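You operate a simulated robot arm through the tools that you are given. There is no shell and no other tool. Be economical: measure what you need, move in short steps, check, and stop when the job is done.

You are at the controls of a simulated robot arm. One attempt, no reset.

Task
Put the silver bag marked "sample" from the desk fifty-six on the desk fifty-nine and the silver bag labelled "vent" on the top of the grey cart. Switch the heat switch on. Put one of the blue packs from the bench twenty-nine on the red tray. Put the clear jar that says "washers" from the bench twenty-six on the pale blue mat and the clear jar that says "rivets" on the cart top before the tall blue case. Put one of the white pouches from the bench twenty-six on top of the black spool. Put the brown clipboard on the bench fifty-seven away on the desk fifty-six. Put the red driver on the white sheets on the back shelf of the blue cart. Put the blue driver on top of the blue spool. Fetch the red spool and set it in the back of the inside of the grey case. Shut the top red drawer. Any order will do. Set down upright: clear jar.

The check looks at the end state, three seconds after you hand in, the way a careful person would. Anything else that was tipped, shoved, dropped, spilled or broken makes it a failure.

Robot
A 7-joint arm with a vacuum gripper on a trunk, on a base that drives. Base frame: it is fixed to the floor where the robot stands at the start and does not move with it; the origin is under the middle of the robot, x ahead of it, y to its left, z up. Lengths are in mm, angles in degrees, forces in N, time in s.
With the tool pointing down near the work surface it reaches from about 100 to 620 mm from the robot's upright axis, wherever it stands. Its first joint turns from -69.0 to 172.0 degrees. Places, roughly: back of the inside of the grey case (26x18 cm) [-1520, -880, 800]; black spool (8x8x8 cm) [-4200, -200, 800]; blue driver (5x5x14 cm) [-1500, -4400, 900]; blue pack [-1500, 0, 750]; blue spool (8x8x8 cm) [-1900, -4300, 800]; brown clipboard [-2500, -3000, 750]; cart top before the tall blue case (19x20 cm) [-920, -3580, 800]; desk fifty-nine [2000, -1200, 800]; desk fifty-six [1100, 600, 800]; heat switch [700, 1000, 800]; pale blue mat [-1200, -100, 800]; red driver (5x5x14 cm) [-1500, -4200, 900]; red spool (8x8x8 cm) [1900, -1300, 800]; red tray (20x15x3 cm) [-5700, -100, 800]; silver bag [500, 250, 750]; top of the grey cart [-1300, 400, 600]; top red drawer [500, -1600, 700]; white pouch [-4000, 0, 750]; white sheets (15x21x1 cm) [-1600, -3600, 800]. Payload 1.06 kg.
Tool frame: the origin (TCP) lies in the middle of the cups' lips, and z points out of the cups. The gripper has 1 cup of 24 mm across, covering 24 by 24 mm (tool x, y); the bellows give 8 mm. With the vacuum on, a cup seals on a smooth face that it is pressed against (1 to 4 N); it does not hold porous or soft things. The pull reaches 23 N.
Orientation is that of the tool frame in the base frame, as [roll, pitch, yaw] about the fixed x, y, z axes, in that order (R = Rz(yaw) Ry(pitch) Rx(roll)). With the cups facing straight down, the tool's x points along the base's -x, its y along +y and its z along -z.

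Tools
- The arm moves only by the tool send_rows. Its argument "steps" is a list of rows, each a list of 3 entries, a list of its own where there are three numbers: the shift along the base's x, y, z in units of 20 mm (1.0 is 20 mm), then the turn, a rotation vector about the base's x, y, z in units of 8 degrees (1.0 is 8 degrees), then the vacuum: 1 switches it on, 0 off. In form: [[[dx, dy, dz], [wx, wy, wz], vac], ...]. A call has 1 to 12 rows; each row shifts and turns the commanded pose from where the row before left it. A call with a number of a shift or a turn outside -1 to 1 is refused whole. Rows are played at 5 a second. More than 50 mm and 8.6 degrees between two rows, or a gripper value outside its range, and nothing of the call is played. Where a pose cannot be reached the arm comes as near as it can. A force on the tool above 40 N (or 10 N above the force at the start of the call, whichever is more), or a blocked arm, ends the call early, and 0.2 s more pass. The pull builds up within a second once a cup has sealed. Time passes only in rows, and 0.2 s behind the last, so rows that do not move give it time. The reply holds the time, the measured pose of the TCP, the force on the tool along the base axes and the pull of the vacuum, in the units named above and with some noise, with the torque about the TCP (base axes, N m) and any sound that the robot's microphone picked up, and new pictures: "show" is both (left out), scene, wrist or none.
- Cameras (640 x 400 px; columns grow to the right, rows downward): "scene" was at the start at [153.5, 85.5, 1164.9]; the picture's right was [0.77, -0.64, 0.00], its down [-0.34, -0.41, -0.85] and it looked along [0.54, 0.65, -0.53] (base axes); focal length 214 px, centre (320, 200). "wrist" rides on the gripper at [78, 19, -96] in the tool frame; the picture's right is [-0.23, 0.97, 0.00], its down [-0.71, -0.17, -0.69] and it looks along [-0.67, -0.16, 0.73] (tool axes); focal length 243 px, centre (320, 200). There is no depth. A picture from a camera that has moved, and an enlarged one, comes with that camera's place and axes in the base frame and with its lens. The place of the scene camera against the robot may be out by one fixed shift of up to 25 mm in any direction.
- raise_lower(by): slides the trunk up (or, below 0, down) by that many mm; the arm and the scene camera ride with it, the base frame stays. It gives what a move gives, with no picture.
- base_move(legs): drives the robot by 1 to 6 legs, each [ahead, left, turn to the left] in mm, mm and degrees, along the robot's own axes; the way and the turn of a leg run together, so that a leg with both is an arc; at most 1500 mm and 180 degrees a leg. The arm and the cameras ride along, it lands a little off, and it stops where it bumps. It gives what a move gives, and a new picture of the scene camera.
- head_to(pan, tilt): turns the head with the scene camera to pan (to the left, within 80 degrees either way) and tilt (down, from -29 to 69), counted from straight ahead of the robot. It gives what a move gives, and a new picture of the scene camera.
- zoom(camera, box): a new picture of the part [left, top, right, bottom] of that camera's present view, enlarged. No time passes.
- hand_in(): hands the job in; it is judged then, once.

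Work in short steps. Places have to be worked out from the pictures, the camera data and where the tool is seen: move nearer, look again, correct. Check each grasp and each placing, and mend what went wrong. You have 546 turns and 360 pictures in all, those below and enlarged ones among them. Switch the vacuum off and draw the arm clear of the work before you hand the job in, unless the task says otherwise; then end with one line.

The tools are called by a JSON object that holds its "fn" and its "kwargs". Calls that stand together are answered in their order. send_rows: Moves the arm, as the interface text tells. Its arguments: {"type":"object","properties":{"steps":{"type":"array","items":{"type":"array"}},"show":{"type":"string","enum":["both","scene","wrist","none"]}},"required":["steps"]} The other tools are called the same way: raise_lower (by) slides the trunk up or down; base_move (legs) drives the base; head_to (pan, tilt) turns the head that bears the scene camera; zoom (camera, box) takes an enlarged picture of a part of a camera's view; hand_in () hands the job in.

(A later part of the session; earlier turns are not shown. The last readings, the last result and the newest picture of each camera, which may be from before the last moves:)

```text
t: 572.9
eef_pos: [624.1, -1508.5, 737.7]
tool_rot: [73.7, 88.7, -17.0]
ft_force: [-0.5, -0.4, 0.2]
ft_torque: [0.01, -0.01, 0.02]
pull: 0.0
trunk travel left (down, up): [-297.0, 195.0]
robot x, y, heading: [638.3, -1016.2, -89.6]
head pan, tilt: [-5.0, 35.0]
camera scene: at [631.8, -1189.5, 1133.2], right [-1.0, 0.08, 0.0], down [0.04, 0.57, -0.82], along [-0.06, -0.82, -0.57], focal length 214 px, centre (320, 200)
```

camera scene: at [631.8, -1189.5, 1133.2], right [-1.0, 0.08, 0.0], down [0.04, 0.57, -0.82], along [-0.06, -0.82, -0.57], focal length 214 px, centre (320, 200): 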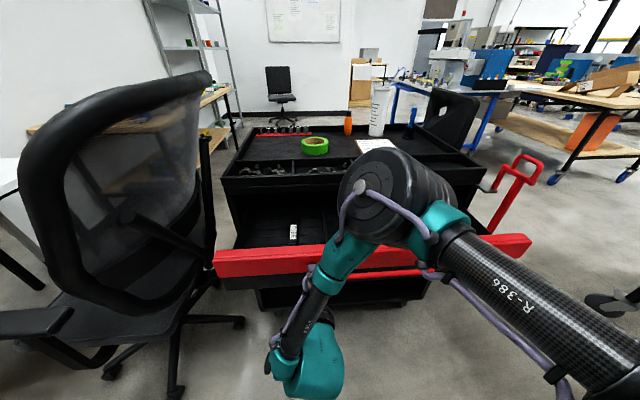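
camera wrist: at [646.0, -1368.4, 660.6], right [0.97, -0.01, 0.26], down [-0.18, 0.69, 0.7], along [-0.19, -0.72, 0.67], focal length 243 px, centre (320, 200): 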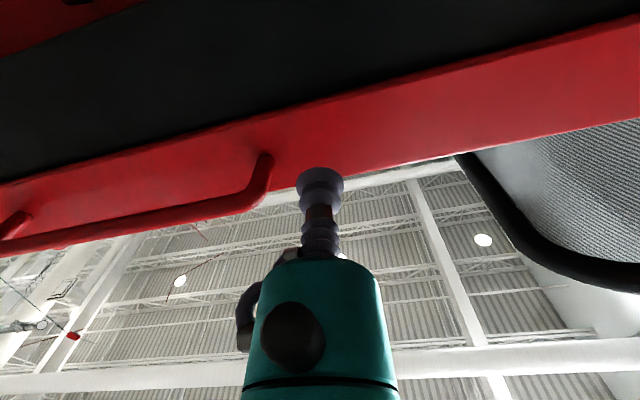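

{"fn": "send_rows", "kwargs": {"steps": [[[0, -0.5, 0], [0, 0, 0], 0], [[0, -0.5, 0], [0, 0, 0], 0], [[0, -0.5, 0], [0, 0, 0], 0], [[0, -0.5, 0], [0, 0, 0], 0]], "show": "none"}}

```text
t: 573.9
eef_pos: [629.9, -1545.2, 743.8]
tool_rot: [80.0, 88.6, -10.9]
ft_force: [1.5, 0.1, 0.4]
ft_torque: [0.01, -0.02, -0.01]
pull: 0.0
out of reach, approached as far as the arm can: row 2, 4
trunk travel left (down, up): [-297.0, 195.0]
robot x, y, heading: [639.4, -1015.1, -89.3]
head pan, tilt: [-5.0, 35.0]
```

{"fn": "base_move", "kwargs": {"legs": [[70, 0, 0]]}}

{"fn": "send_rows", "kwargs": {"steps": [[[0, 0, 0], [0, 0, 0], 0]], "show": "wrist"}}

```text
t: 574.9
eef_pos: [631.9, -1614.9, 743.6]
tool_rot: [80.6, 88.6, -10.4]
ft_force: [0.0, 0.8, 0.2]
ft_torque: [0.0, -0.02, 0.01]
pull: 0.1
trunk travel left (down, up): [-297.0, 195.0]
robot x, y, heading: [638.8, -1085.5, -89.3]
head pan, tilt: [-5.0, 35.0]
camera scene: at [632.5, -1259.4, 1133.2], right [-1.0, 0.08, 0.0], down [0.04, 0.57, -0.82], along [-0.06, -0.82, -0.57], focal length 214 px, centre (320, 200)
```

scene: 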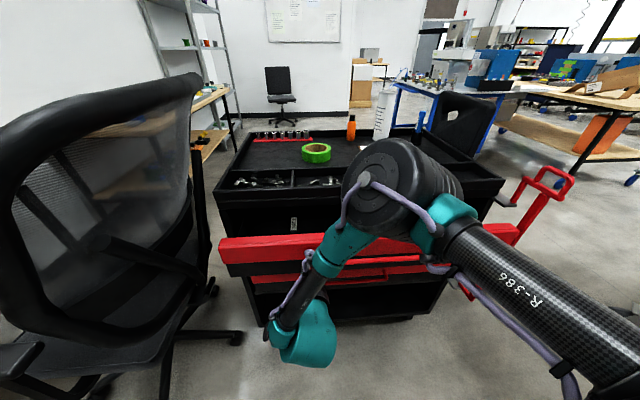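

```text
t: 575.3
eef_pos: [630.7, -1615.3, 744.1]
tool_rot: [80.2, 88.6, -10.7]
ft_force: [-0.7, 1.3, 0.5]
ft_torque: [0.0, -0.01, -0.02]
pull: 0.1
trunk travel left (down, up): [-297.0, 195.0]
robot x, y, heading: [638.0, -1083.9, -89.3]
head pan, tilt: [-5.0, 35.0]
camera wrist: at [653.6, -1520.0, 666.6], right [0.97, -0.01, 0.26], down [-0.18, 0.69, 0.7], along [-0.19, -0.72, 0.66], focal length 243 px, centre (320, 200)
```

wrist: 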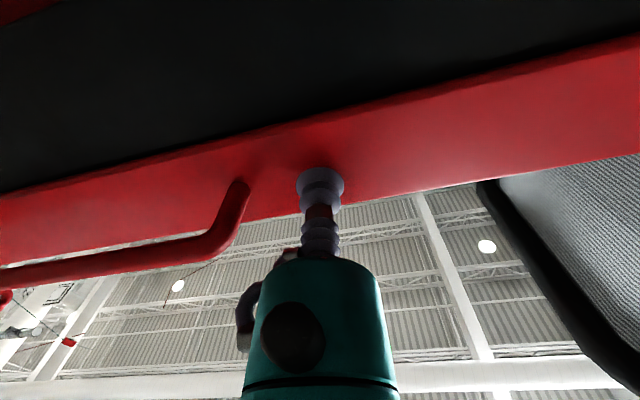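

The drawer is sliding with little force. Continue.

{"fn": "base_move", "kwargs": {"legs": [[60, 0, 0]]}}

```text
t: 576.3
eef_pos: [632.2, -1675.1, 743.2]
tool_rot: [80.4, 88.6, -10.4]
ft_force: [0.4, 0.3, 0.1]
ft_torque: [-0.01, -0.02, 0.0]
pull: 0.1
trunk travel left (down, up): [-297.0, 195.0]
robot x, y, heading: [641.6, -1143.2, -89.5]
head pan, tilt: [-5.0, 35.0]
camera scene: at [633.1, -1319.1, 1133.2], right [-1.0, 0.08, 0.0], down [0.04, 0.57, -0.82], along [-0.06, -0.82, -0.57], focal length 214 px, centre (320, 200)
```

scene: 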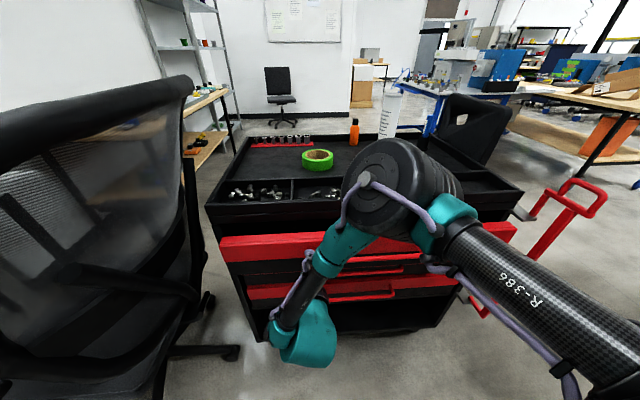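

{"fn": "base_move", "kwargs": {"legs": [[35, 0, 0]]}}

{"fn": "zoom", "kwargs": {"camera": "scene", "box": [190, 180, 350, 320]}}

```text
t: 577.2
eef_pos: [631.0, -1711.0, 744.1]
tool_rot: [80.6, 88.7, -10.3]
ft_force: [0.1, 0.0, -0.6]
ft_torque: [0.01, 0.05, 0.0]
pull: 0.0
trunk travel left (down, up): [-297.0, 195.0]
robot x, y, heading: [635.5, -1180.8, -89.4]
head pan, tilt: [-5.0, 35.0]
camera scene: at [633.6, -1353.8, 1133.2], right [-1.0, 0.08, 0.0], down [0.04, 0.57, -0.82], along [-0.06, -0.82, -0.57], focal length 214 px, centre (320, 200)
```

scene: 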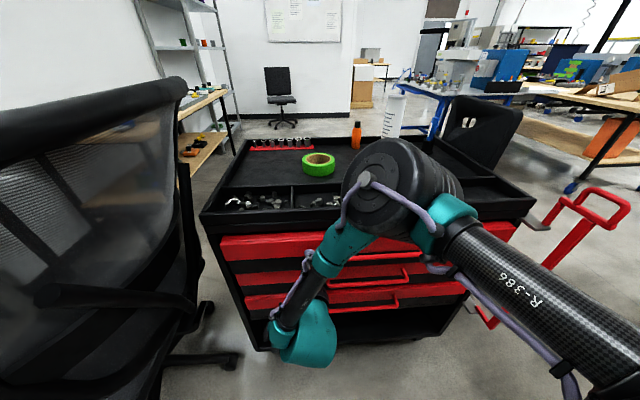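

```text
2.86 times, centred on (270, 250) of scene
camera zoom: at [633.6, -1353.8, 1133.2], right [-1.0, 0.08, 0.0], down [0.04, 0.57, -0.82], along [-0.06, -0.82, -0.57], focal length 613 px, centre (463, 57)
```

zoom: 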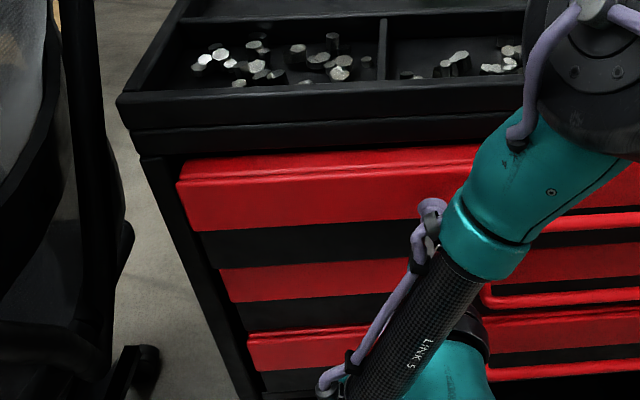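

Nearly flush; push a little more until it resists.

{"fn": "send_rows", "kwargs": {"steps": [[[0, -0.3, 0], [0, 0, 0], 0], [[0, -0.3, 0], [0, 0, 0], 0]], "show": "none"}}

{"fn": "base_move", "kwargs": {"legs": [[15, 0, 0]]}}

```text
t: 577.8
eef_pos: [632.8, -1721.5, 744.3]
tool_rot: [87.0, 88.6, -4.2]
ft_force: [-0.8, 0.9, 0.1]
ft_torque: [0.0, -0.01, -0.01]
pull: 0.1
trunk travel left (down, up): [-297.0, 195.0]
robot x, y, heading: [640.2, -1181.5, -89.5]
head pan, tilt: [-5.0, 35.0]
```

```text
t: 578.5
eef_pos: [633.2, -1738.0, 744.5]
tool_rot: [87.6, 88.5, -3.7]
ft_force: [0.6, -0.8, 0.3]
ft_torque: [-0.02, -0.03, -0.01]
pull: 0.1
trunk travel left (down, up): [-297.0, 195.0]
robot x, y, heading: [639.6, -1193.5, -89.4]
head pan, tilt: [-5.0, 35.0]
camera scene: at [633.7, -1368.6, 1133.2], right [-1.0, 0.08, 0.0], down [0.04, 0.57, -0.82], along [-0.06, -0.82, -0.57], focal length 214 px, centre (320, 200)
```

scene: 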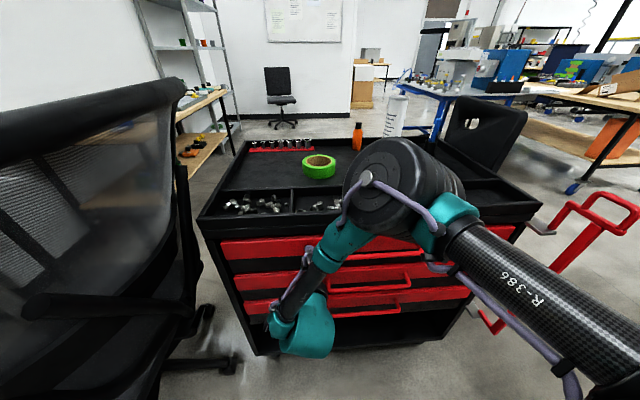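

{"fn": "send_rows", "kwargs": {"steps": [[[0, -0.4, 0], [0, 0, 0], 0], [[0, -0.4, 0], [0, 0, 0], 0]], "show": "wrist"}}

{"fn": "zoom", "kwargs": {"camera": "scene", "box": [190, 200, 350, 330]}}

```text
t: 579.1
eef_pos: [632.4, -1752.5, 745.8]
tool_rot: [99.9, 88.6, 8.4]
ft_force: [-2.8, 6.3, -1.2]
ft_torque: [-0.06, 0.02, 0.08]
pull: 0.1
trunk travel left (down, up): [-297.0, 195.0]
robot x, y, heading: [636.5, -1193.6, -89.5]
head pan, tilt: [-5.0, 35.0]
camera wrist: at [657.4, -1656.2, 668.8], right [0.97, -0.03, 0.26], down [-0.17, 0.69, 0.71], along [-0.2, -0.73, 0.66], focal length 243 px, centre (320, 200)
```

wrist: 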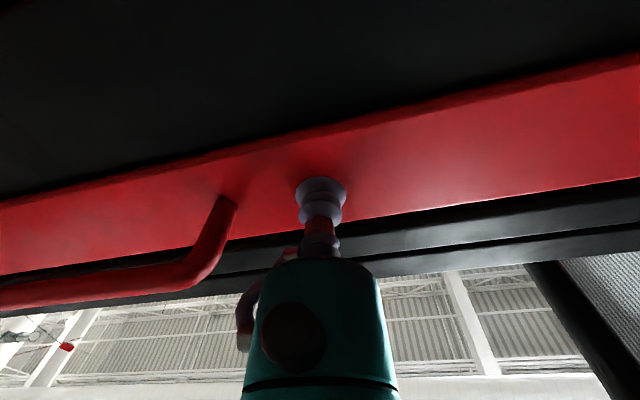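

```text
3.08 times, centred on (270, 265) of scene
camera zoom: at [633.5, -1367.8, 1133.3], right [-1.0, 0.08, 0.0], down [0.04, 0.57, -0.82], along [-0.06, -0.82, -0.57], focal length 660 px, centre (474, 0)
```

zoom: 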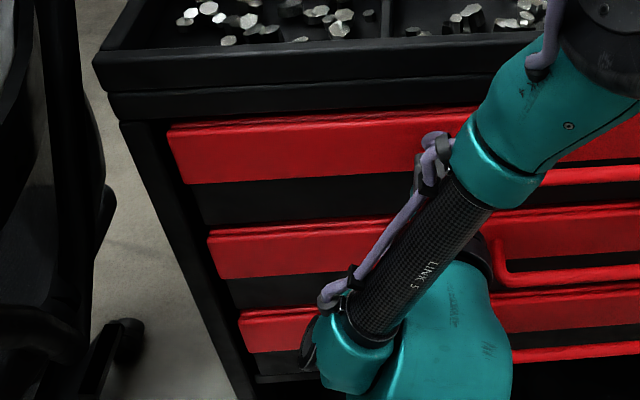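

Resistance now (6 N) and the front is flush with the others. One more small push, then withdraw.

{"fn": "send_rows", "kwargs": {"steps": [[[0, -0.3, 0], [0, 0, 0], 0], [[0, 0, 0], [0, 0, 0], 0]], "show": "none"}}

{"fn": "base_move", "kwargs": {"legs": [[-450, 0, 0]]}}

```text
t: 579.8
eef_pos: [633.9, -1752.6, 743.8]
tool_rot: [120.7, 88.6, 29.1]
ft_force: [-3.1, 14.9, 3.6]
ft_torque: [0.09, 0.07, 0.11]
pull: 0.1
out of reach, approached as far as the arm can: row 1
trunk travel left (down, up): [-297.0, 195.0]
robot x, y, heading: [636.6, -1193.9, -89.6]
head pan, tilt: [-5.0, 35.0]
stopped in row 2: the force on the tool passed its limit at 41 N (the readings are from after the stop); the commanded pose is now the measured one
```

```text
t: 582.5
eef_pos: [630.8, -1307.9, 743.1]
tool_rot: [118.1, 88.6, 26.6]
ft_force: [1.1, -0.1, 0.6]
ft_torque: [0.0, 0.0, 0.0]
pull: 0.0
trunk travel left (down, up): [-297.0, 195.0]
robot x, y, heading: [632.7, -745.6, -89.4]
head pan, tilt: [-5.0, 35.0]
camera scene: at [629.0, -919.5, 1133.3], right [-1.0, 0.08, 0.0], down [0.04, 0.57, -0.82], along [-0.06, -0.82, -0.57], focal length 214 px, centre (320, 200)
```

scene: 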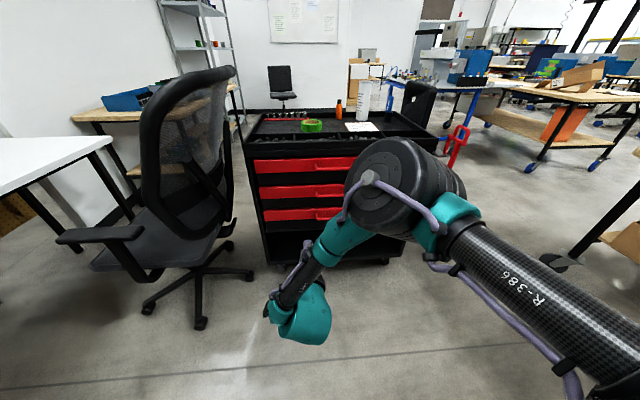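

Drawer is shut. Restore the tool to pointing down.

{"fn": "send_rows", "kwargs": {"steps": [[[0, 0.5, 0.7], [1, 0, 0], 0], [[0, 0.5, 0.7], [1, 0, 0], 0], [[0, 0.5, 0.7], [1, 0, 0], 0], [[0, 0.5, 0.7], [1, 0, 0], 0], [[0, 0.5, 0.7], [1, 0, 0], 0], [[0, 0.5, 0.7], [1, 0, 0], 0], [[0, 0.5, 0.7], [1, 0, 0], 0], [[0, 0.5, 0.7], [1, 0, 0], 0], [[0, 0.5, 0.7], [1, 0, 0], 0], [[0, 0.5, 0.7], [1, 0, 0], 0], [[0, 0.5, 0.7], [1, 0, 0], 0], [[0, 0, 0.7], [0.25, 0, 0], 0]], "show": "none"}}

```text
t: 585.1
eef_pos: [630.5, -1197.6, 913.7]
tool_rot: [-178.6, -0.8, 88.7]
ft_force: [-0.4, 0.1, 0.6]
ft_torque: [0.01, 0.01, -0.03]
pull: 0.1
trunk travel left (down, up): [-297.0, 195.0]
robot x, y, heading: [630.9, -749.9, -89.4]
head pan, tilt: [-5.0, 35.0]
```

Straighten the tool slightly, then drive toward the blue cart area.

{"fn": "send_rows", "kwargs": {"steps": [[[0, 0.5, 1], [-0.1, -0.17, 0], 0], [[0, 0.5, 1], [0, 0, 0], 0], [[0, 0, 1], [0, 0, 0], 0]], "show": "none"}}

{"fn": "base_move", "kwargs": {"legs": [[0, -880, 0], [1300, 0, 0]]}}

{"fn": "head_to", "kwargs": {"pan": -25, "tilt": 22}}

```text
t: 585.9
eef_pos: [630.8, -1177.5, 972.0]
tool_rot: [-179.9, 0.1, 88.7]
ft_force: [0.6, -0.5, -0.2]
ft_torque: [0.0, 0.0, 0.01]
pull: 0.1
trunk travel left (down, up): [-297.0, 195.0]
robot x, y, heading: [635.1, -748.1, -89.2]
head pan, tilt: [-5.0, 35.0]
```

```text
t: 600.1
eef_pos: [-230.0, -2492.6, 972.2]
tool_rot: [-179.9, 0.1, 88.5]
ft_force: [-0.2, -0.6, 0.1]
ft_torque: [0.01, -0.02, 0.0]
pull: 0.0
trunk travel left (down, up): [-297.0, 195.0]
robot x, y, heading: [-225.0, -2055.6, -89.7]
head pan, tilt: [-5.0, 35.0]
camera scene: at [-231.7, -2234.0, 1133.3], right [-1.0, 0.08, 0.0], down [0.05, 0.57, -0.82], along [-0.06, -0.82, -0.57], focal length 214 px, centre (320, 200)
```

scene: 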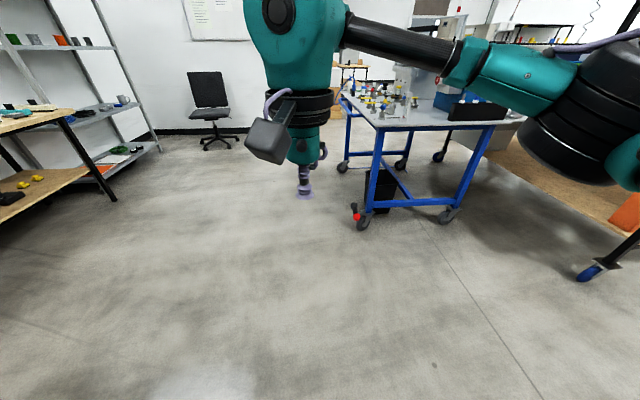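

```text
t: 600.9
eef_pos: [-230.6, -2492.1, 973.0]
tool_rot: [-179.9, 0.1, 88.5]
ft_force: [0.1, 0.0, 0.2]
ft_torque: [-0.01, 0.01, 0.04]
pull: 0.2
trunk travel left (down, up): [-297.0, 195.0]
robot x, y, heading: [-223.6, -2062.0, -89.4]
head pan, tilt: [-25.0, 22.0]
camera scene: at [-263.3, -2230.5, 1153.9], right [-0.91, 0.41, 0.0], down [0.16, 0.34, -0.93], along [-0.38, -0.84, -0.38], focal length 214 px, centre (320, 200)
```

scene: 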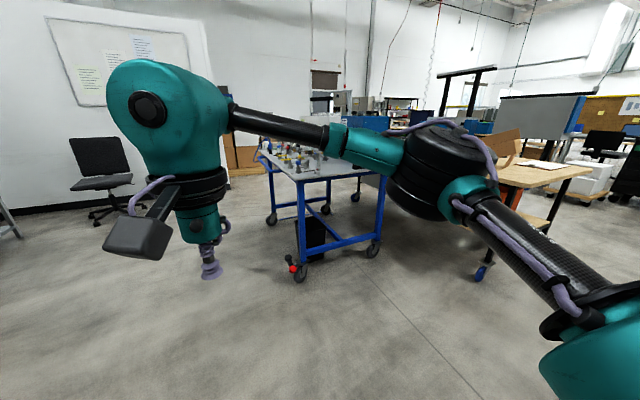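

Raise the trunk for a better view and move in front of the blue cart.

{"fn": "raise_lower", "kwargs": {"by": 190}}

{"fn": "base_move", "kwargs": {"legs": [[700, -750, 0]]}}

{"fn": "head_to", "kwargs": {"pan": -35, "tilt": 25}}

```text
t: 603.0
eef_pos: [-231.1, -2492.5, 1161.7]
tool_rot: [-179.9, 0.1, 88.5]
ft_force: [-0.1, -0.3, 0.3]
ft_torque: [0.0, 0.01, 0.03]
pull: 0.0
trunk travel left (down, up): [-487.0, 5.0]
robot x, y, heading: [-225.3, -2063.9, -89.2]
head pan, tilt: [-25.0, 22.0]
```

```text
t: 610.0
eef_pos: [-974.0, -3205.5, 1161.6]
tool_rot: [-179.9, 0.1, 88.4]
ft_force: [0.4, 1.2, 0.8]
ft_torque: [0.03, -0.03, 0.02]
pull: 0.0
trunk travel left (down, up): [-487.0, 5.0]
robot x, y, heading: [-966.7, -2771.3, -89.6]
head pan, tilt: [-25.0, 22.0]
camera scene: at [-1006.1, -2849.5, 1358.3], right [-0.91, 0.42, 0.0], down [0.16, 0.34, -0.93], along [-0.39, -0.84, -0.37], focal length 214 px, centre (320, 200)
```

scene: 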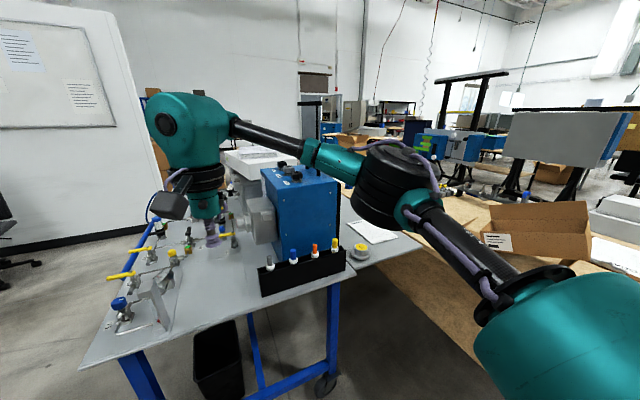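

```text
t: 610.7
eef_pos: [-974.1, -3204.8, 1162.5]
tool_rot: [-179.9, 0.1, 88.3]
ft_force: [0.7, -0.1, -0.1]
ft_torque: [0.02, 0.02, 0.02]
pull: 0.1
trunk travel left (down, up): [-487.0, 5.0]
robot x, y, heading: [-968.5, -2776.6, -89.8]
head pan, tilt: [-35.0, 25.0]
camera scene: at [-1019.6, -2840.8, 1353.5], right [-0.82, 0.57, 0.0], down [0.24, 0.35, -0.91], along [-0.51, -0.75, -0.42], focal length 214 px, centre (320, 200)
```

scene: 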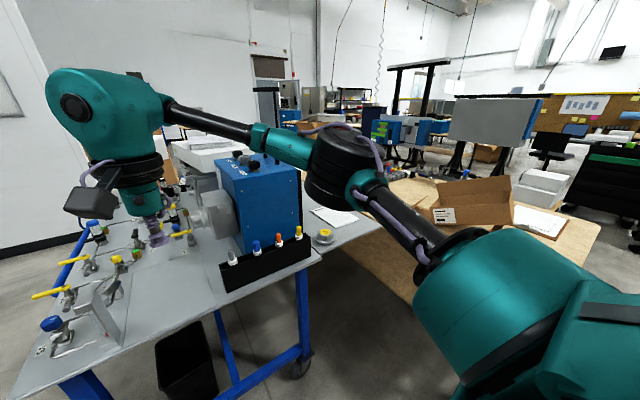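

{"fn": "zoom", "kwargs": {"camera": "scene", "box": [150, 120, 450, 300]}}

```text
2.13 times, centred on (300, 210) of scene
camera zoom: at [-1019.6, -2840.8, 1353.5], right [-0.82, 0.57, 0.0], down [0.24, 0.35, -0.91], along [-0.51, -0.75, -0.42], focal length 458 px, centre (363, 179)
```

zoom: 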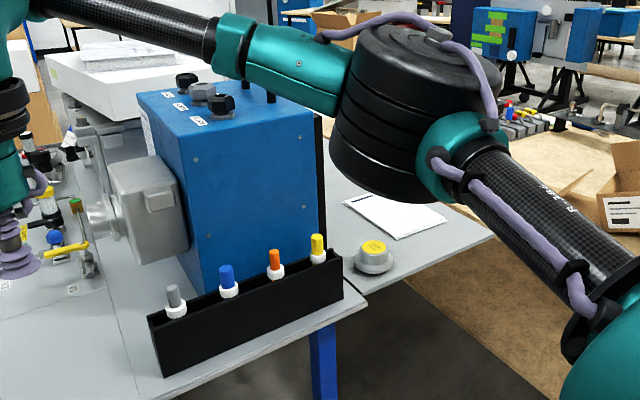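

The drivers aren't visible from here. I'll go round the +x side of the cart and look from there.

{"fn": "base_move", "kwargs": {"legs": [[0, 750, 0], [1300, 0, 0]]}}

{"fn": "head_to", "kwargs": {"pan": -75, "tilt": 25}}

```text
t: 623.8
eef_pos: [-220.5, -4499.5, 1162.0]
tool_rot: [-179.9, 0.2, 88.0]
ft_force: [0.1, 0.4, 0.6]
ft_torque: [0.03, -0.04, 0.0]
pull: 0.1
trunk travel left (down, up): [-487.0, 5.0]
robot x, y, heading: [-216.8, -4068.8, -89.7]
head pan, tilt: [-35.0, 25.0]
camera scene: at [-265.1, -4134.5, 1353.4], right [-0.82, 0.57, 0.0], down [0.24, 0.35, -0.91], along [-0.52, -0.74, -0.42], focal length 214 px, centre (320, 200)
```

scene: 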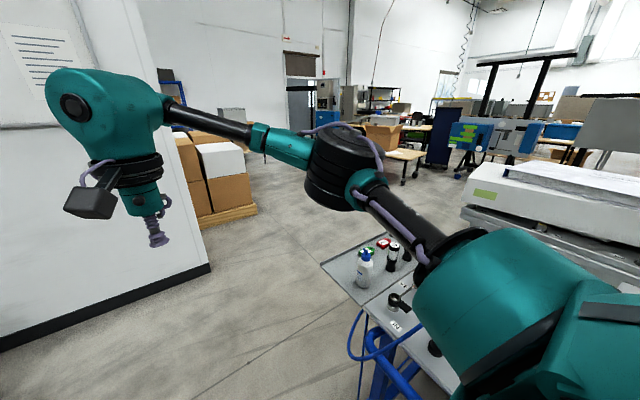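

```text
t: 624.9
eef_pos: [-220.9, -4500.2, 1162.6]
tool_rot: [-179.9, 0.1, 88.1]
ft_force: [0.1, 0.6, -1.3]
ft_torque: [0.01, -0.01, 0.0]
pull: 0.1
trunk travel left (down, up): [-487.0, 5.0]
robot x, y, heading: [-210.2, -4068.9, -90.2]
head pan, tilt: [-75.0, 25.0]
camera scene: at [-301.2, -4082.7, 1353.5], right [-0.26, 0.97, 0.0], down [0.41, 0.11, -0.91], along [-0.88, -0.24, -0.42], focal length 214 px, centre (320, 200)
```

scene: 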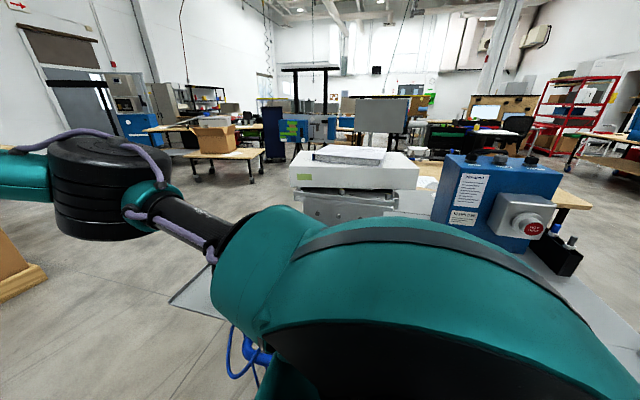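

{"fn": "base_move", "kwargs": {"legs": [[1000, 0, 0], [0, -1300, 0], [0, 0, 180]]}}

{"fn": "head_to", "kwargs": {"pan": 0, "tilt": 30}}

```text
t: 648.6
eef_pos: [-1500.7, -4630.6, 1162.3]
tool_rot: [-179.9, 0.1, -92.1]
ft_force: [0.7, 0.7, 0.1]
ft_torque: [0.03, 0.04, 0.05]
pull: 0.1
trunk travel left (down, up): [-487.0, 5.0]
robot x, y, heading: [-1511.7, -5059.9, 89.7]
head pan, tilt: [-75.0, 25.0]
camera scene: at [-1422.0, -5014.5, 1353.5], right [0.25, -0.97, 0.0], down [-0.41, -0.11, -0.91], along [0.88, 0.23, -0.42], focal length 214 px, centre (320, 200)
```

scene: 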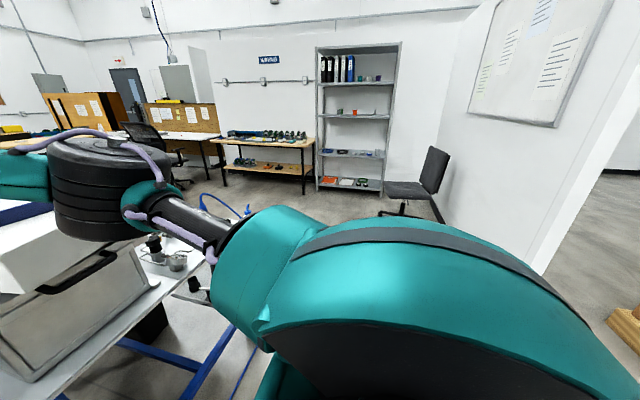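

```text
t: 650.0
eef_pos: [-1503.0, -4631.0, 1162.4]
tool_rot: [-179.9, 0.1, -92.1]
ft_force: [-0.1, 0.6, 0.5]
ft_torque: [0.01, 0.01, 0.03]
pull: 0.0
trunk travel left (down, up): [-487.0, 5.0]
robot x, y, heading: [-1509.3, -5060.0, 89.3]
head pan, tilt: [0.0, 30.0]
camera scene: at [-1510.6, -4947.5, 1345.5], right [1.0, -0.01, 0.0], down [0.0, -0.5, -0.87], along [0.0, 0.87, -0.5], focal length 214 px, centre (320, 200)
```

scene: 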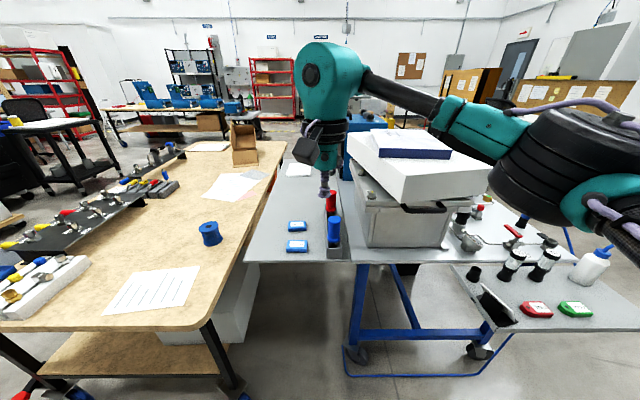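

Found: drivers on the shelf, blue spool on the wood table, white sheets on the shelf beyond. Zoom in.

{"fn": "zoom", "kwargs": {"camera": "scene", "box": [190, 150, 390, 280]}}

```text
3.08 times, centred on (290, 215) of scene
camera zoom: at [-1510.6, -4947.5, 1345.5], right [1.0, -0.01, 0.0], down [0.0, -0.5, -0.87], along [0.0, 0.87, -0.5], focal length 660 px, centre (412, 154)
```

zoom: 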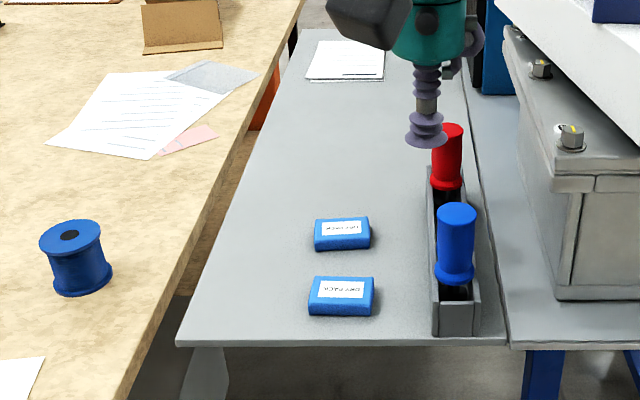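

Approach: drive 290 mm ahead so the tool is near the blue driver.

{"fn": "base_move", "kwargs": {"legs": [[290, 10, 0]]}}

{"fn": "send_rows", "kwargs": {"steps": [[[0.7, 0, -1], [0, 0, 0], 0], [[0.7, 0, -1], [0, 0, 0], 0], [[0.7, 0, -1], [0, 0, 0], 0]]}}

```text
t: 652.1
eef_pos: [-1509.3, -4338.8, 1161.6]
tool_rot: [-179.8, 0.1, -92.3]
ft_force: [0.0, 0.0, 0.6]
ft_torque: [0.01, -0.02, -0.04]
pull: 0.0
trunk travel left (down, up): [-487.0, 5.0]
robot x, y, heading: [-1523.6, -4773.0, 89.7]
head pan, tilt: [0.0, 30.0]
camera scene: at [-1519.0, -4656.0, 1345.4], right [1.0, -0.01, 0.0], down [0.0, -0.5, -0.87], along [0.01, 0.87, -0.5], focal length 214 px, centre (320, 200)
```

scene: 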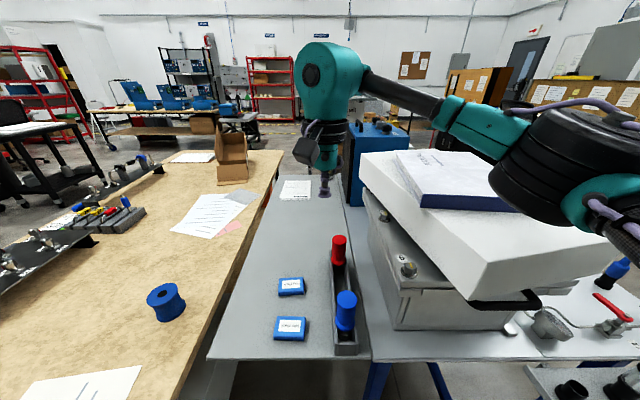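

```text
t: 652.9
eef_pos: [-1467.2, -4338.8, 1100.8]
tool_rot: [-180.0, 0.0, -92.3]
ft_force: [-0.4, 0.6, -0.4]
ft_torque: [0.01, 0.03, -0.02]
pull: 0.2
trunk travel left (down, up): [-487.0, 5.0]
robot x, y, heading: [-1520.8, -4768.8, 89.9]
head pan, tilt: [0.0, 30.0]
camera scene: at [-1518.6, -4656.5, 1345.5], right [1.0, -0.01, 0.0], down [0.0, -0.5, -0.87], along [0.01, 0.87, -0.5], focal length 214 px, centre (320, 200)
camera wrist: at [-1488.6, -4416.6, 1198.5], right [-0.96, 0.27, 0.0], down [0.2, 0.7, 0.69], along [0.19, 0.66, -0.73], focal length 243 px, centre (320, 200)
```

scene: 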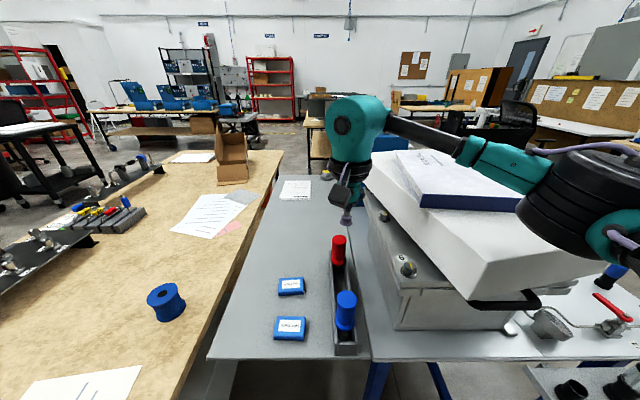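
wrist: 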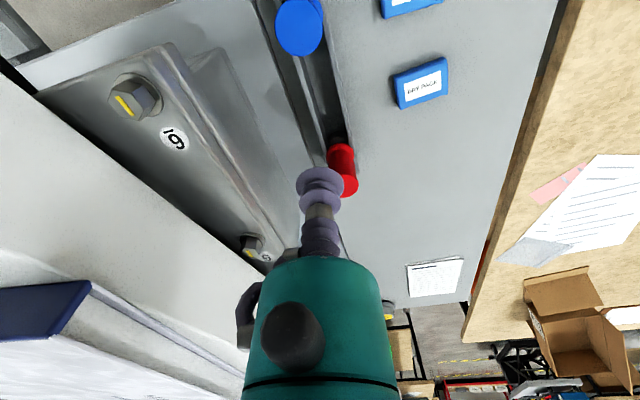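

Blue driver top ≈(−1459,−4384), red ≈(−1467,−4181). To keep the elbow away from the white machine I reposition the base back and left, then reach.

{"fn": "base_move", "kwargs": {"legs": [[-135, 0, 0], [0, 165, 0]]}}

{"fn": "send_rows", "kwargs": {"steps": [[[1, 0, -1], [0, 0, 0], 0], [[1, 0.5, -1], [0, 0, 0], 0], [[1, 0.7, -1], [0, 0, 0], 0], [[1, 0.7, -1], [0, 0, 0], 0], [[1, 0.7, -1], [0, 0, 0], 0], [[1, 0.7, 0], [0, 0, 0], 0], [[1, 0.7, 0], [0, 0, 0], 0], [[1, 0.3, 0], [0, 0, 0], 0]]}}

```text
t: 655.9
eef_pos: [-1636.1, -4473.4, 1103.1]
tool_rot: [-180.0, 0.1, -92.2]
ft_force: [-0.9, -0.3, 1.0]
ft_torque: [0.02, -0.05, -0.02]
pull: 0.1
trunk travel left (down, up): [-487.0, 5.0]
robot x, y, heading: [-1687.7, -4902.9, 89.6]
head pan, tilt: [0.0, 30.0]
camera scene: at [-1686.4, -4790.4, 1345.5], right [1.0, 0.0, 0.0], down [0.0, -0.5, -0.87], along [0.0, 0.87, -0.5], focal length 214 px, centre (320, 200)
```

scene: 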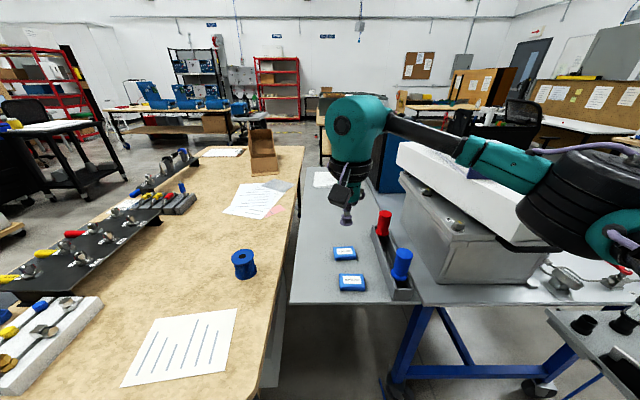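

```text
t: 657.7
eef_pos: [-1475.5, -4385.9, 1002.2]
tool_rot: [-180.0, 0.2, -92.1]
ft_force: [-0.3, -0.4, 0.1]
ft_torque: [0.0, 0.0, -0.01]
pull: 0.2
trunk travel left (down, up): [-487.0, 5.0]
robot x, y, heading: [-1689.4, -4902.1, 89.9]
head pan, tilt: [0.0, 30.0]
camera scene: at [-1685.8, -4790.4, 1345.5], right [1.0, 0.0, 0.0], down [0.0, -0.5, -0.87], along [0.0, 0.87, -0.5], focal length 214 px, centre (320, 200)
camera wrist: at [-1496.5, -4463.8, 1099.5], right [-0.96, 0.27, 0.0], down [0.2, 0.7, 0.69], along [0.19, 0.66, -0.73], focal length 243 px, centre (320, 200)
```

scene: 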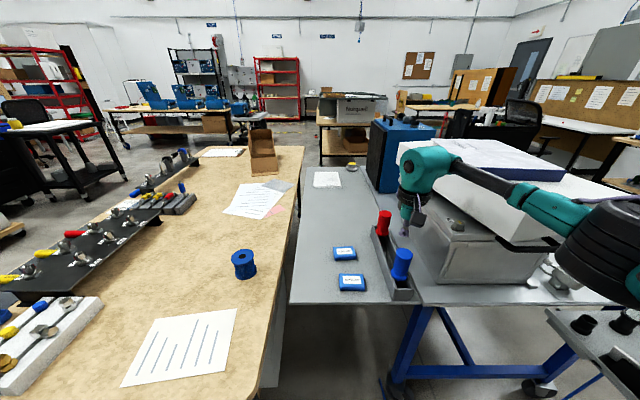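
wrist: 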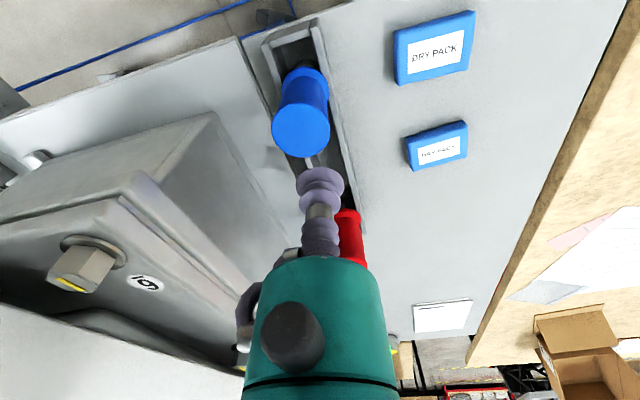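

Aligned within ~20 mm; elbow stays in front of the machine. Move over the blue driver and descend.

{"fn": "send_rows", "kwargs": {"steps": [[[0.9, 0.35, -1], [0, 0, 0], 1], [[0, 0, -1], [0, 0, 0], 1], [[0, 0, -0.8], [0, 0, 0], 1]], "show": "wrist"}}

```text
t: 658.5
eef_pos: [-1457.3, -4379.5, 947.4]
tool_rot: [-179.9, 0.2, -92.2]
ft_force: [-0.3, 0.5, 0.0]
ft_torque: [0.04, -0.03, 0.02]
pull: 0.0
trunk travel left (down, up): [-487.0, 5.0]
robot x, y, heading: [-1690.2, -4901.8, 89.5]
head pan, tilt: [0.0, 30.0]
camera wrist: at [-1478.6, -4456.6, 1043.2], right [-0.96, 0.27, 0.0], down [0.2, 0.7, 0.69], along [0.19, 0.66, -0.73], focal length 243 px, centre (320, 200)
```

wrist: 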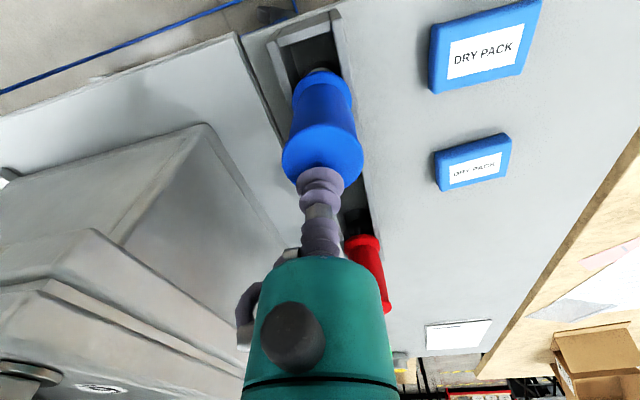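

{"fn": "send_rows", "kwargs": {"steps": [[[0, 0, -0.4], [0, 0, 0], 1], [[0, 0, -0.3], [0, 0, 0], 1], [[0, 0, -0.25], [0, 0, 0], 1], [[0, 0, 0], [0, 0, 0], 1]], "show": "none"}}

{"fn": "send_rows", "kwargs": {"steps": [[[0, 0, -0.2], [0, 0, 0], 1], [[0, 0, -0.2], [0, 0, 0], 1], [[0, 0, 0], [0, 0, 0], 1]], "show": "none"}}

```text
t: 659.5
eef_pos: [-1458.3, -4379.2, 929.3]
tool_rot: [180.0, 0.4, -92.1]
ft_force: [7.2, 5.3, 22.0]
ft_torque: [0.0, 0.05, 0.03]
pull: 23.2
trunk travel left (down, up): [-487.0, 5.0]
robot x, y, heading: [-1687.9, -4900.7, 89.7]
head pan, tilt: [0.0, 30.0]
```

```text
t: 660.0
eef_pos: [-1456.8, -4377.3, 930.1]
tool_rot: [179.6, 0.8, -92.3]
ft_force: [3.6, -0.5, 22.7]
ft_torque: [0.0, 0.03, -0.02]
pull: 22.7
trunk travel left (down, up): [-487.0, 5.0]
robot x, y, heading: [-1687.3, -4905.0, 90.0]
head pan, tilt: [0.0, 30.0]
stopped in row 2: the force on the tool passed its limit at 42 N (the readings are from after the stop); the commanded pose is now the measured one
```

Sealed. Lift straight up.

{"fn": "send_rows", "kwargs": {"steps": [[[0, 0, 0.3], [0, 0, 0], 1], [[0, 0, 0.5], [0, 0, 0], 1], [[0, 0, 0.5], [0, 0, 0], 1], [[0, 0, 1], [0, 0, 0], 1], [[0, 0, 1], [0, 0, 0], 1], [[0, 0, 1], [0, 0, 0], 1], [[0, 0, 1], [0, 0, 0], 1], [[0, 0, 1], [0, 0, 0], 1], [[0, 0, 1], [0, 0, 0], 1], [[-1, -1, 1], [0, 0, 0], 1], [[-1, -1, 1], [0, 0, 0], 1]]}}

```text
t: 662.4
eef_pos: [-1496.6, -4418.5, 1113.3]
tool_rot: [179.9, 0.5, -92.3]
ft_force: [-0.3, -0.1, -1.0]
ft_torque: [0.0, -0.01, -0.01]
pull: 23.5
trunk travel left (down, up): [-487.0, 5.0]
robot x, y, heading: [-1682.3, -4899.9, 90.0]
head pan, tilt: [0.0, 30.0]
camera scene: at [-1686.2, -4790.5, 1345.5], right [1.0, 0.0, 0.0], down [0.0, -0.5, -0.87], along [0.0, 0.87, -0.5], focal length 214 px, centre (320, 200)
camera wrist: at [-1518.4, -4496.8, 1209.3], right [-0.96, 0.27, 0.0], down [0.2, 0.7, 0.69], along [0.19, 0.67, -0.72], focal length 243 px, centre (320, 200)
```

scene: 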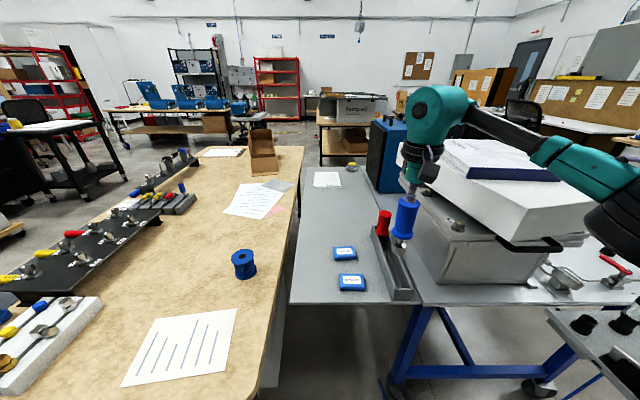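
wrist: 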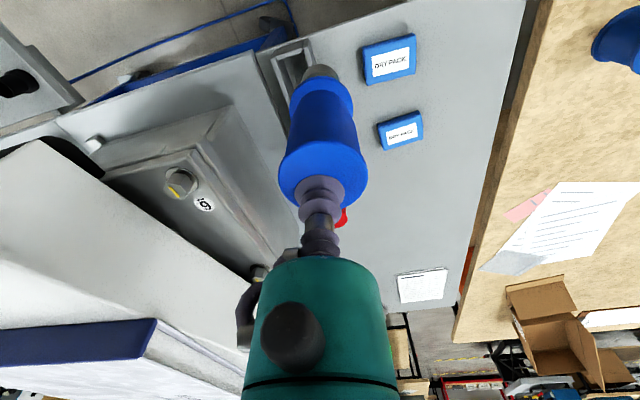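

{"fn": "zoom", "kwargs": {"camera": "scene", "box": [370, 180, 440, 250]}}

{"fn": "zoom", "kwargs": {"camera": "wrist", "box": [260, 30, 380, 200]}}

```text
5.71 times, centred on (405, 215) of scene
camera zoom: at [-1686.2, -4790.5, 1345.5], right [1.0, 0.0, 0.0], down [0.0, -0.5, -0.87], along [0.0, 0.87, -0.5], focal length 1226 px, centre (-166, 114)
```

zoom: 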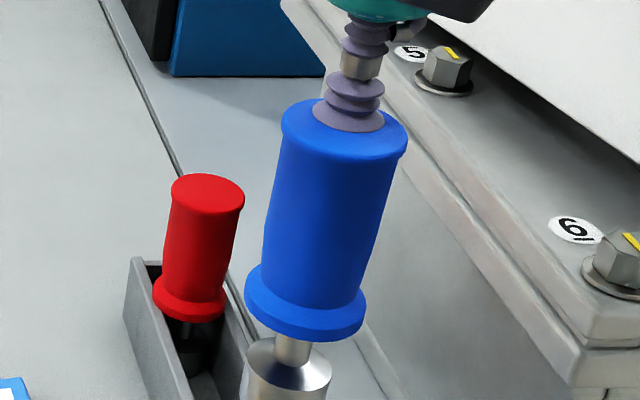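

```text
2.35 times, centred on (320, 115) of wrist
camera zoom: at [-1518.4, -4496.8, 1209.3], right [-0.96, 0.27, 0.0], down [0.2, 0.7, 0.69], along [0.19, 0.67, -0.72], focal length 571 px, centre (320, 400)
```

zoom: 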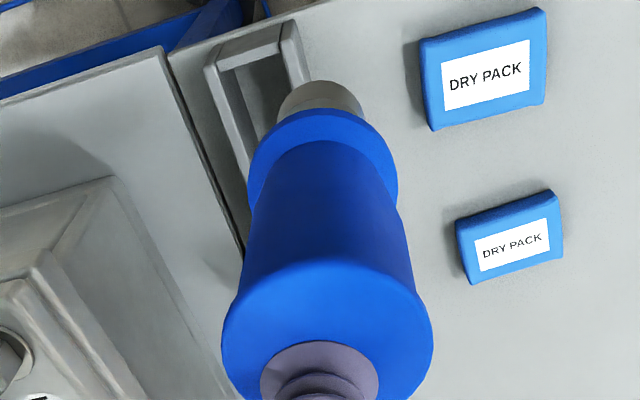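

The driver has a flat metal base, so it can stand. Shift the base left toward the blue spool at ≈(−1940,−4300).

{"fn": "base_move", "kwargs": {"legs": [[0, 340, 0], [85, 0, 0]]}}

{"fn": "send_rows", "kwargs": {"steps": [[[-1, 0, 0], [0, 0, 0], 1], [[-1, 0, 0], [0, 0, 0], 1], [[-1, 0, 0], [0, 0, 0], 1], [[-1, 0, 0], [0, 0, 0], 1]]}}

```text
t: 666.6
eef_pos: [-1835.4, -4331.6, 1112.3]
tool_rot: [179.9, 0.4, -92.2]
ft_force: [0.4, -0.5, -1.4]
ft_torque: [0.0, -0.03, 0.03]
pull: 23.2
trunk travel left (down, up): [-487.0, 5.0]
robot x, y, heading: [-2026.2, -4819.8, 89.8]
head pan, tilt: [0.0, 30.0]
camera scene: at [-2024.9, -4703.4, 1345.4], right [1.0, 0.0, 0.0], down [0.0, -0.5, -0.87], along [0.0, 0.87, -0.5], focal length 214 px, centre (320, 200)
```

scene: 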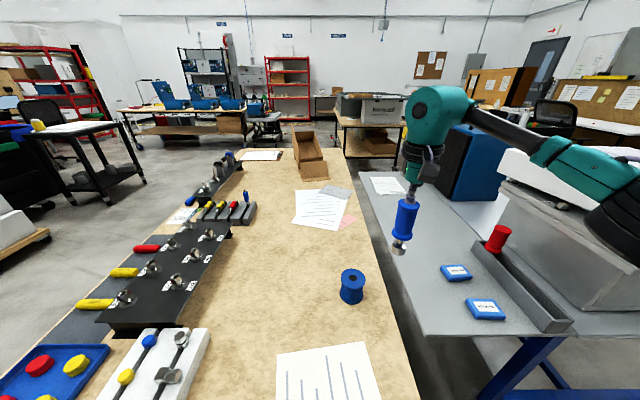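

```text
t: 667.6
eef_pos: [-1916.1, -4331.7, 1111.9]
tool_rot: [179.9, 0.5, -92.3]
ft_force: [0.3, 0.0, -2.2]
ft_torque: [0.01, 0.04, 0.01]
pull: 22.7
trunk travel left (down, up): [-487.0, 5.0]
robot x, y, heading: [-2026.0, -4817.6, 90.0]
head pan, tilt: [0.0, 30.0]
camera scene: at [-2025.3, -4704.4, 1345.5], right [1.0, 0.0, 0.0], down [0.0, -0.5, -0.87], along [0.0, 0.87, -0.5], focal length 214 px, centre (320, 200)
camera wrist: at [-1938.0, -4409.7, 1209.1], right [-0.96, 0.27, 0.0], down [0.2, 0.69, 0.69], along [0.19, 0.67, -0.72], focal length 243 px, centre (320, 200)
```

scene: 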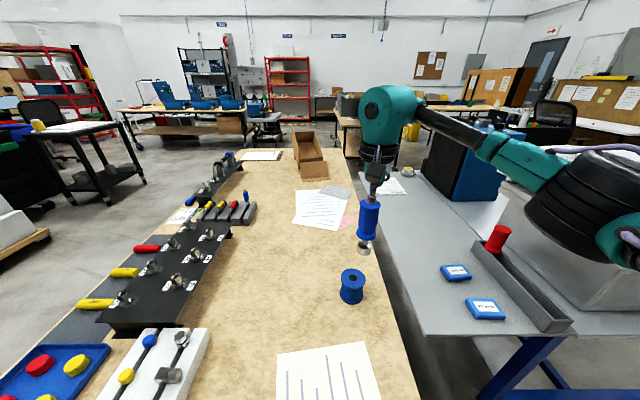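
wrist: 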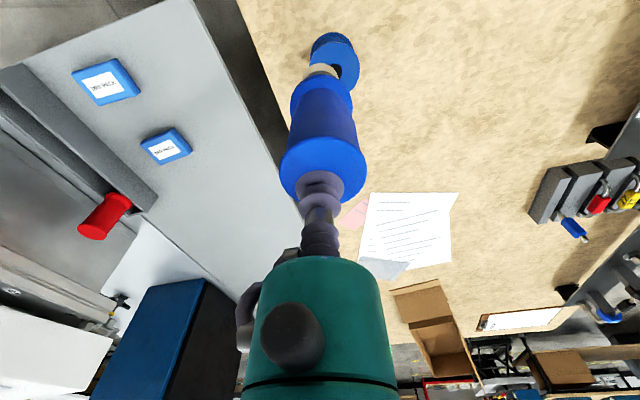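

{"fn": "send_rows", "kwargs": {"steps": [[[-0.6, 0.9, -1], [0, 0, 0], 1], [[-0.5, 0.9, -1], [0, 0, 0], 1], [[0, 0, -1], [0, 0, 0], 1], [[0, 0, -1], [0, 0, 0], 1]]}}

{"fn": "zoom", "kwargs": {"camera": "scene", "box": [310, 190, 400, 320]}}

{"fn": "zoom", "kwargs": {"camera": "wrist", "box": [260, 20, 400, 200]}}

```text
t: 668.6
eef_pos: [-1938.6, -4296.9, 1032.2]
tool_rot: [179.9, 0.6, -92.2]
ft_force: [-1.0, 0.3, -2.2]
ft_torque: [0.03, 0.0, 0.01]
pull: 23.1
trunk travel left (down, up): [-487.0, 5.0]
robot x, y, heading: [-2026.1, -4816.4, 89.9]
head pan, tilt: [0.0, 30.0]
camera scene: at [-2025.0, -4704.3, 1345.5], right [1.0, 0.0, 0.0], down [0.0, -0.5, -0.87], along [0.0, 0.87, -0.5], focal length 214 px, centre (320, 200)
camera wrist: at [-1959.2, -4374.1, 1128.3], right [-0.96, 0.27, 0.0], down [0.2, 0.69, 0.69], along [0.19, 0.67, -0.72], focal length 243 px, centre (320, 200)
```

scene: 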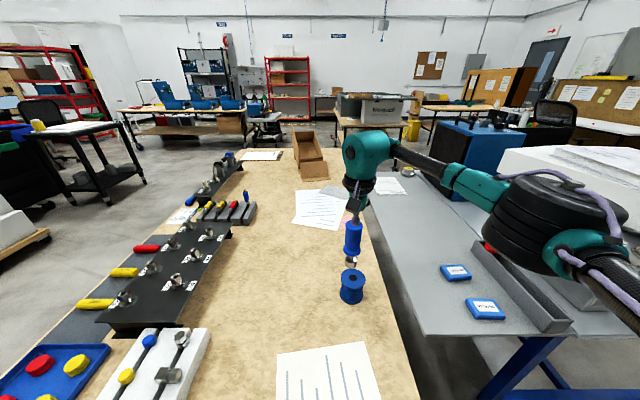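
wrist: 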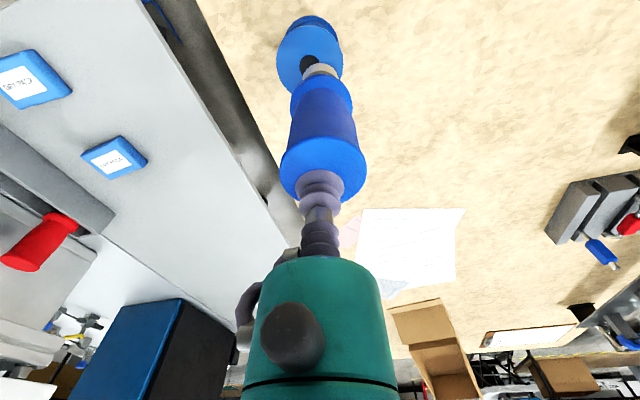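

```text
3.08 times, centred on (355, 255) of scene
camera zoom: at [-2025.0, -4704.3, 1345.5], right [1.0, 0.0, 0.0], down [0.0, -0.5, -0.87], along [0.0, 0.87, -0.5], focal length 660 px, centre (212, 31)
```

zoom: 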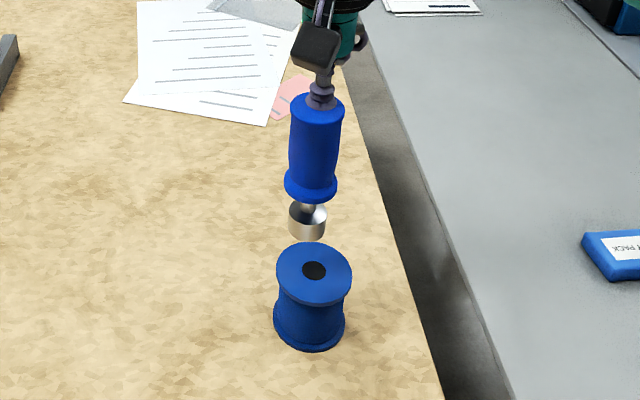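

```text
2.22 times, centred on (330, 110) of wrist
camera zoom: at [-1959.2, -4374.1, 1128.3], right [-0.96, 0.27, 0.0], down [0.2, 0.69, 0.69], along [0.19, 0.67, -0.72], focal length 539 px, centre (298, 400)
```

zoom: 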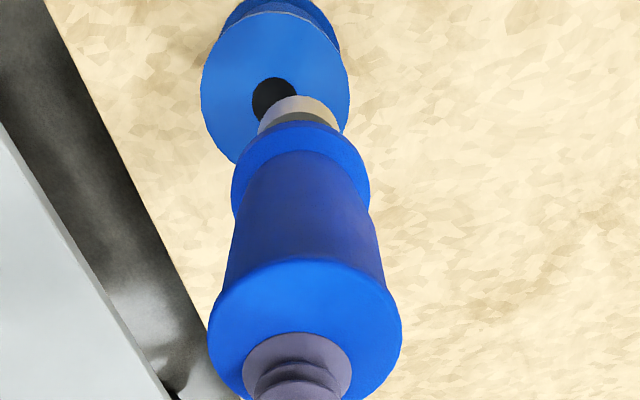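

Hub at (−1926,−4301): shift +12/−4 mm and lower to near contact.

{"fn": "send_rows", "kwargs": {"steps": [[[0.6, -0.2, -0.5], [0, 0, 0], 1], [[0, 0, -1], [0, 0, 0], 1], [[0, 0, -0.7], [0, 0, 0], 1], [[0, 0, 0], [0, 0, 0], 1]], "show": "wrist"}}

{"fn": "zoom", "kwargs": {"camera": "scene", "box": [310, 190, 400, 320]}}

```text
t: 669.6
eef_pos: [-1925.6, -4300.2, 988.0]
tool_rot: [179.9, 0.4, -92.2]
ft_force: [-0.3, -0.2, -1.6]
ft_torque: [0.0, -0.05, 0.02]
pull: 22.8
trunk travel left (down, up): [-487.0, 5.0]
robot x, y, heading: [-2025.9, -4820.9, 89.9]
head pan, tilt: [0.0, 30.0]
camera wrist: at [-1947.0, -4377.5, 1084.6], right [-0.96, 0.27, 0.0], down [0.2, 0.69, 0.69], along [0.19, 0.67, -0.72], focal length 243 px, centre (320, 200)
```

wrist: 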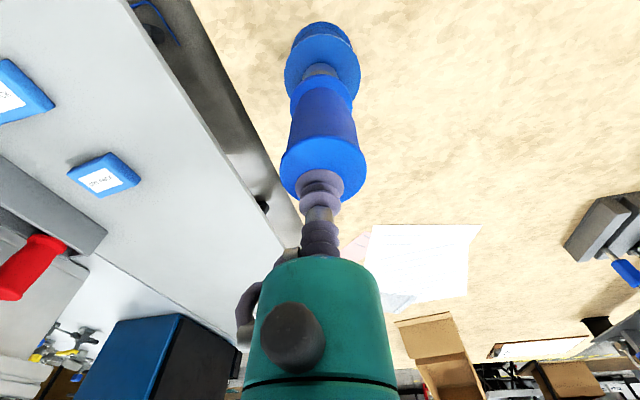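

```text
3.08 times, centred on (355, 255) of scene
camera zoom: at [-2025.0, -4704.5, 1345.5], right [1.0, 0.0, 0.0], down [0.0, -0.5, -0.87], along [0.0, 0.87, -0.5], focal length 660 px, centre (212, 31)
```

zoom: 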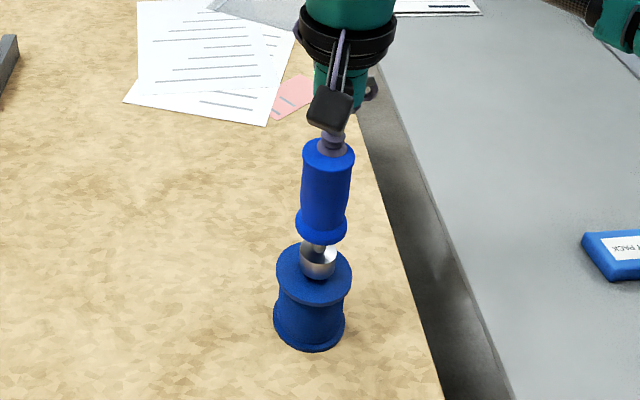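

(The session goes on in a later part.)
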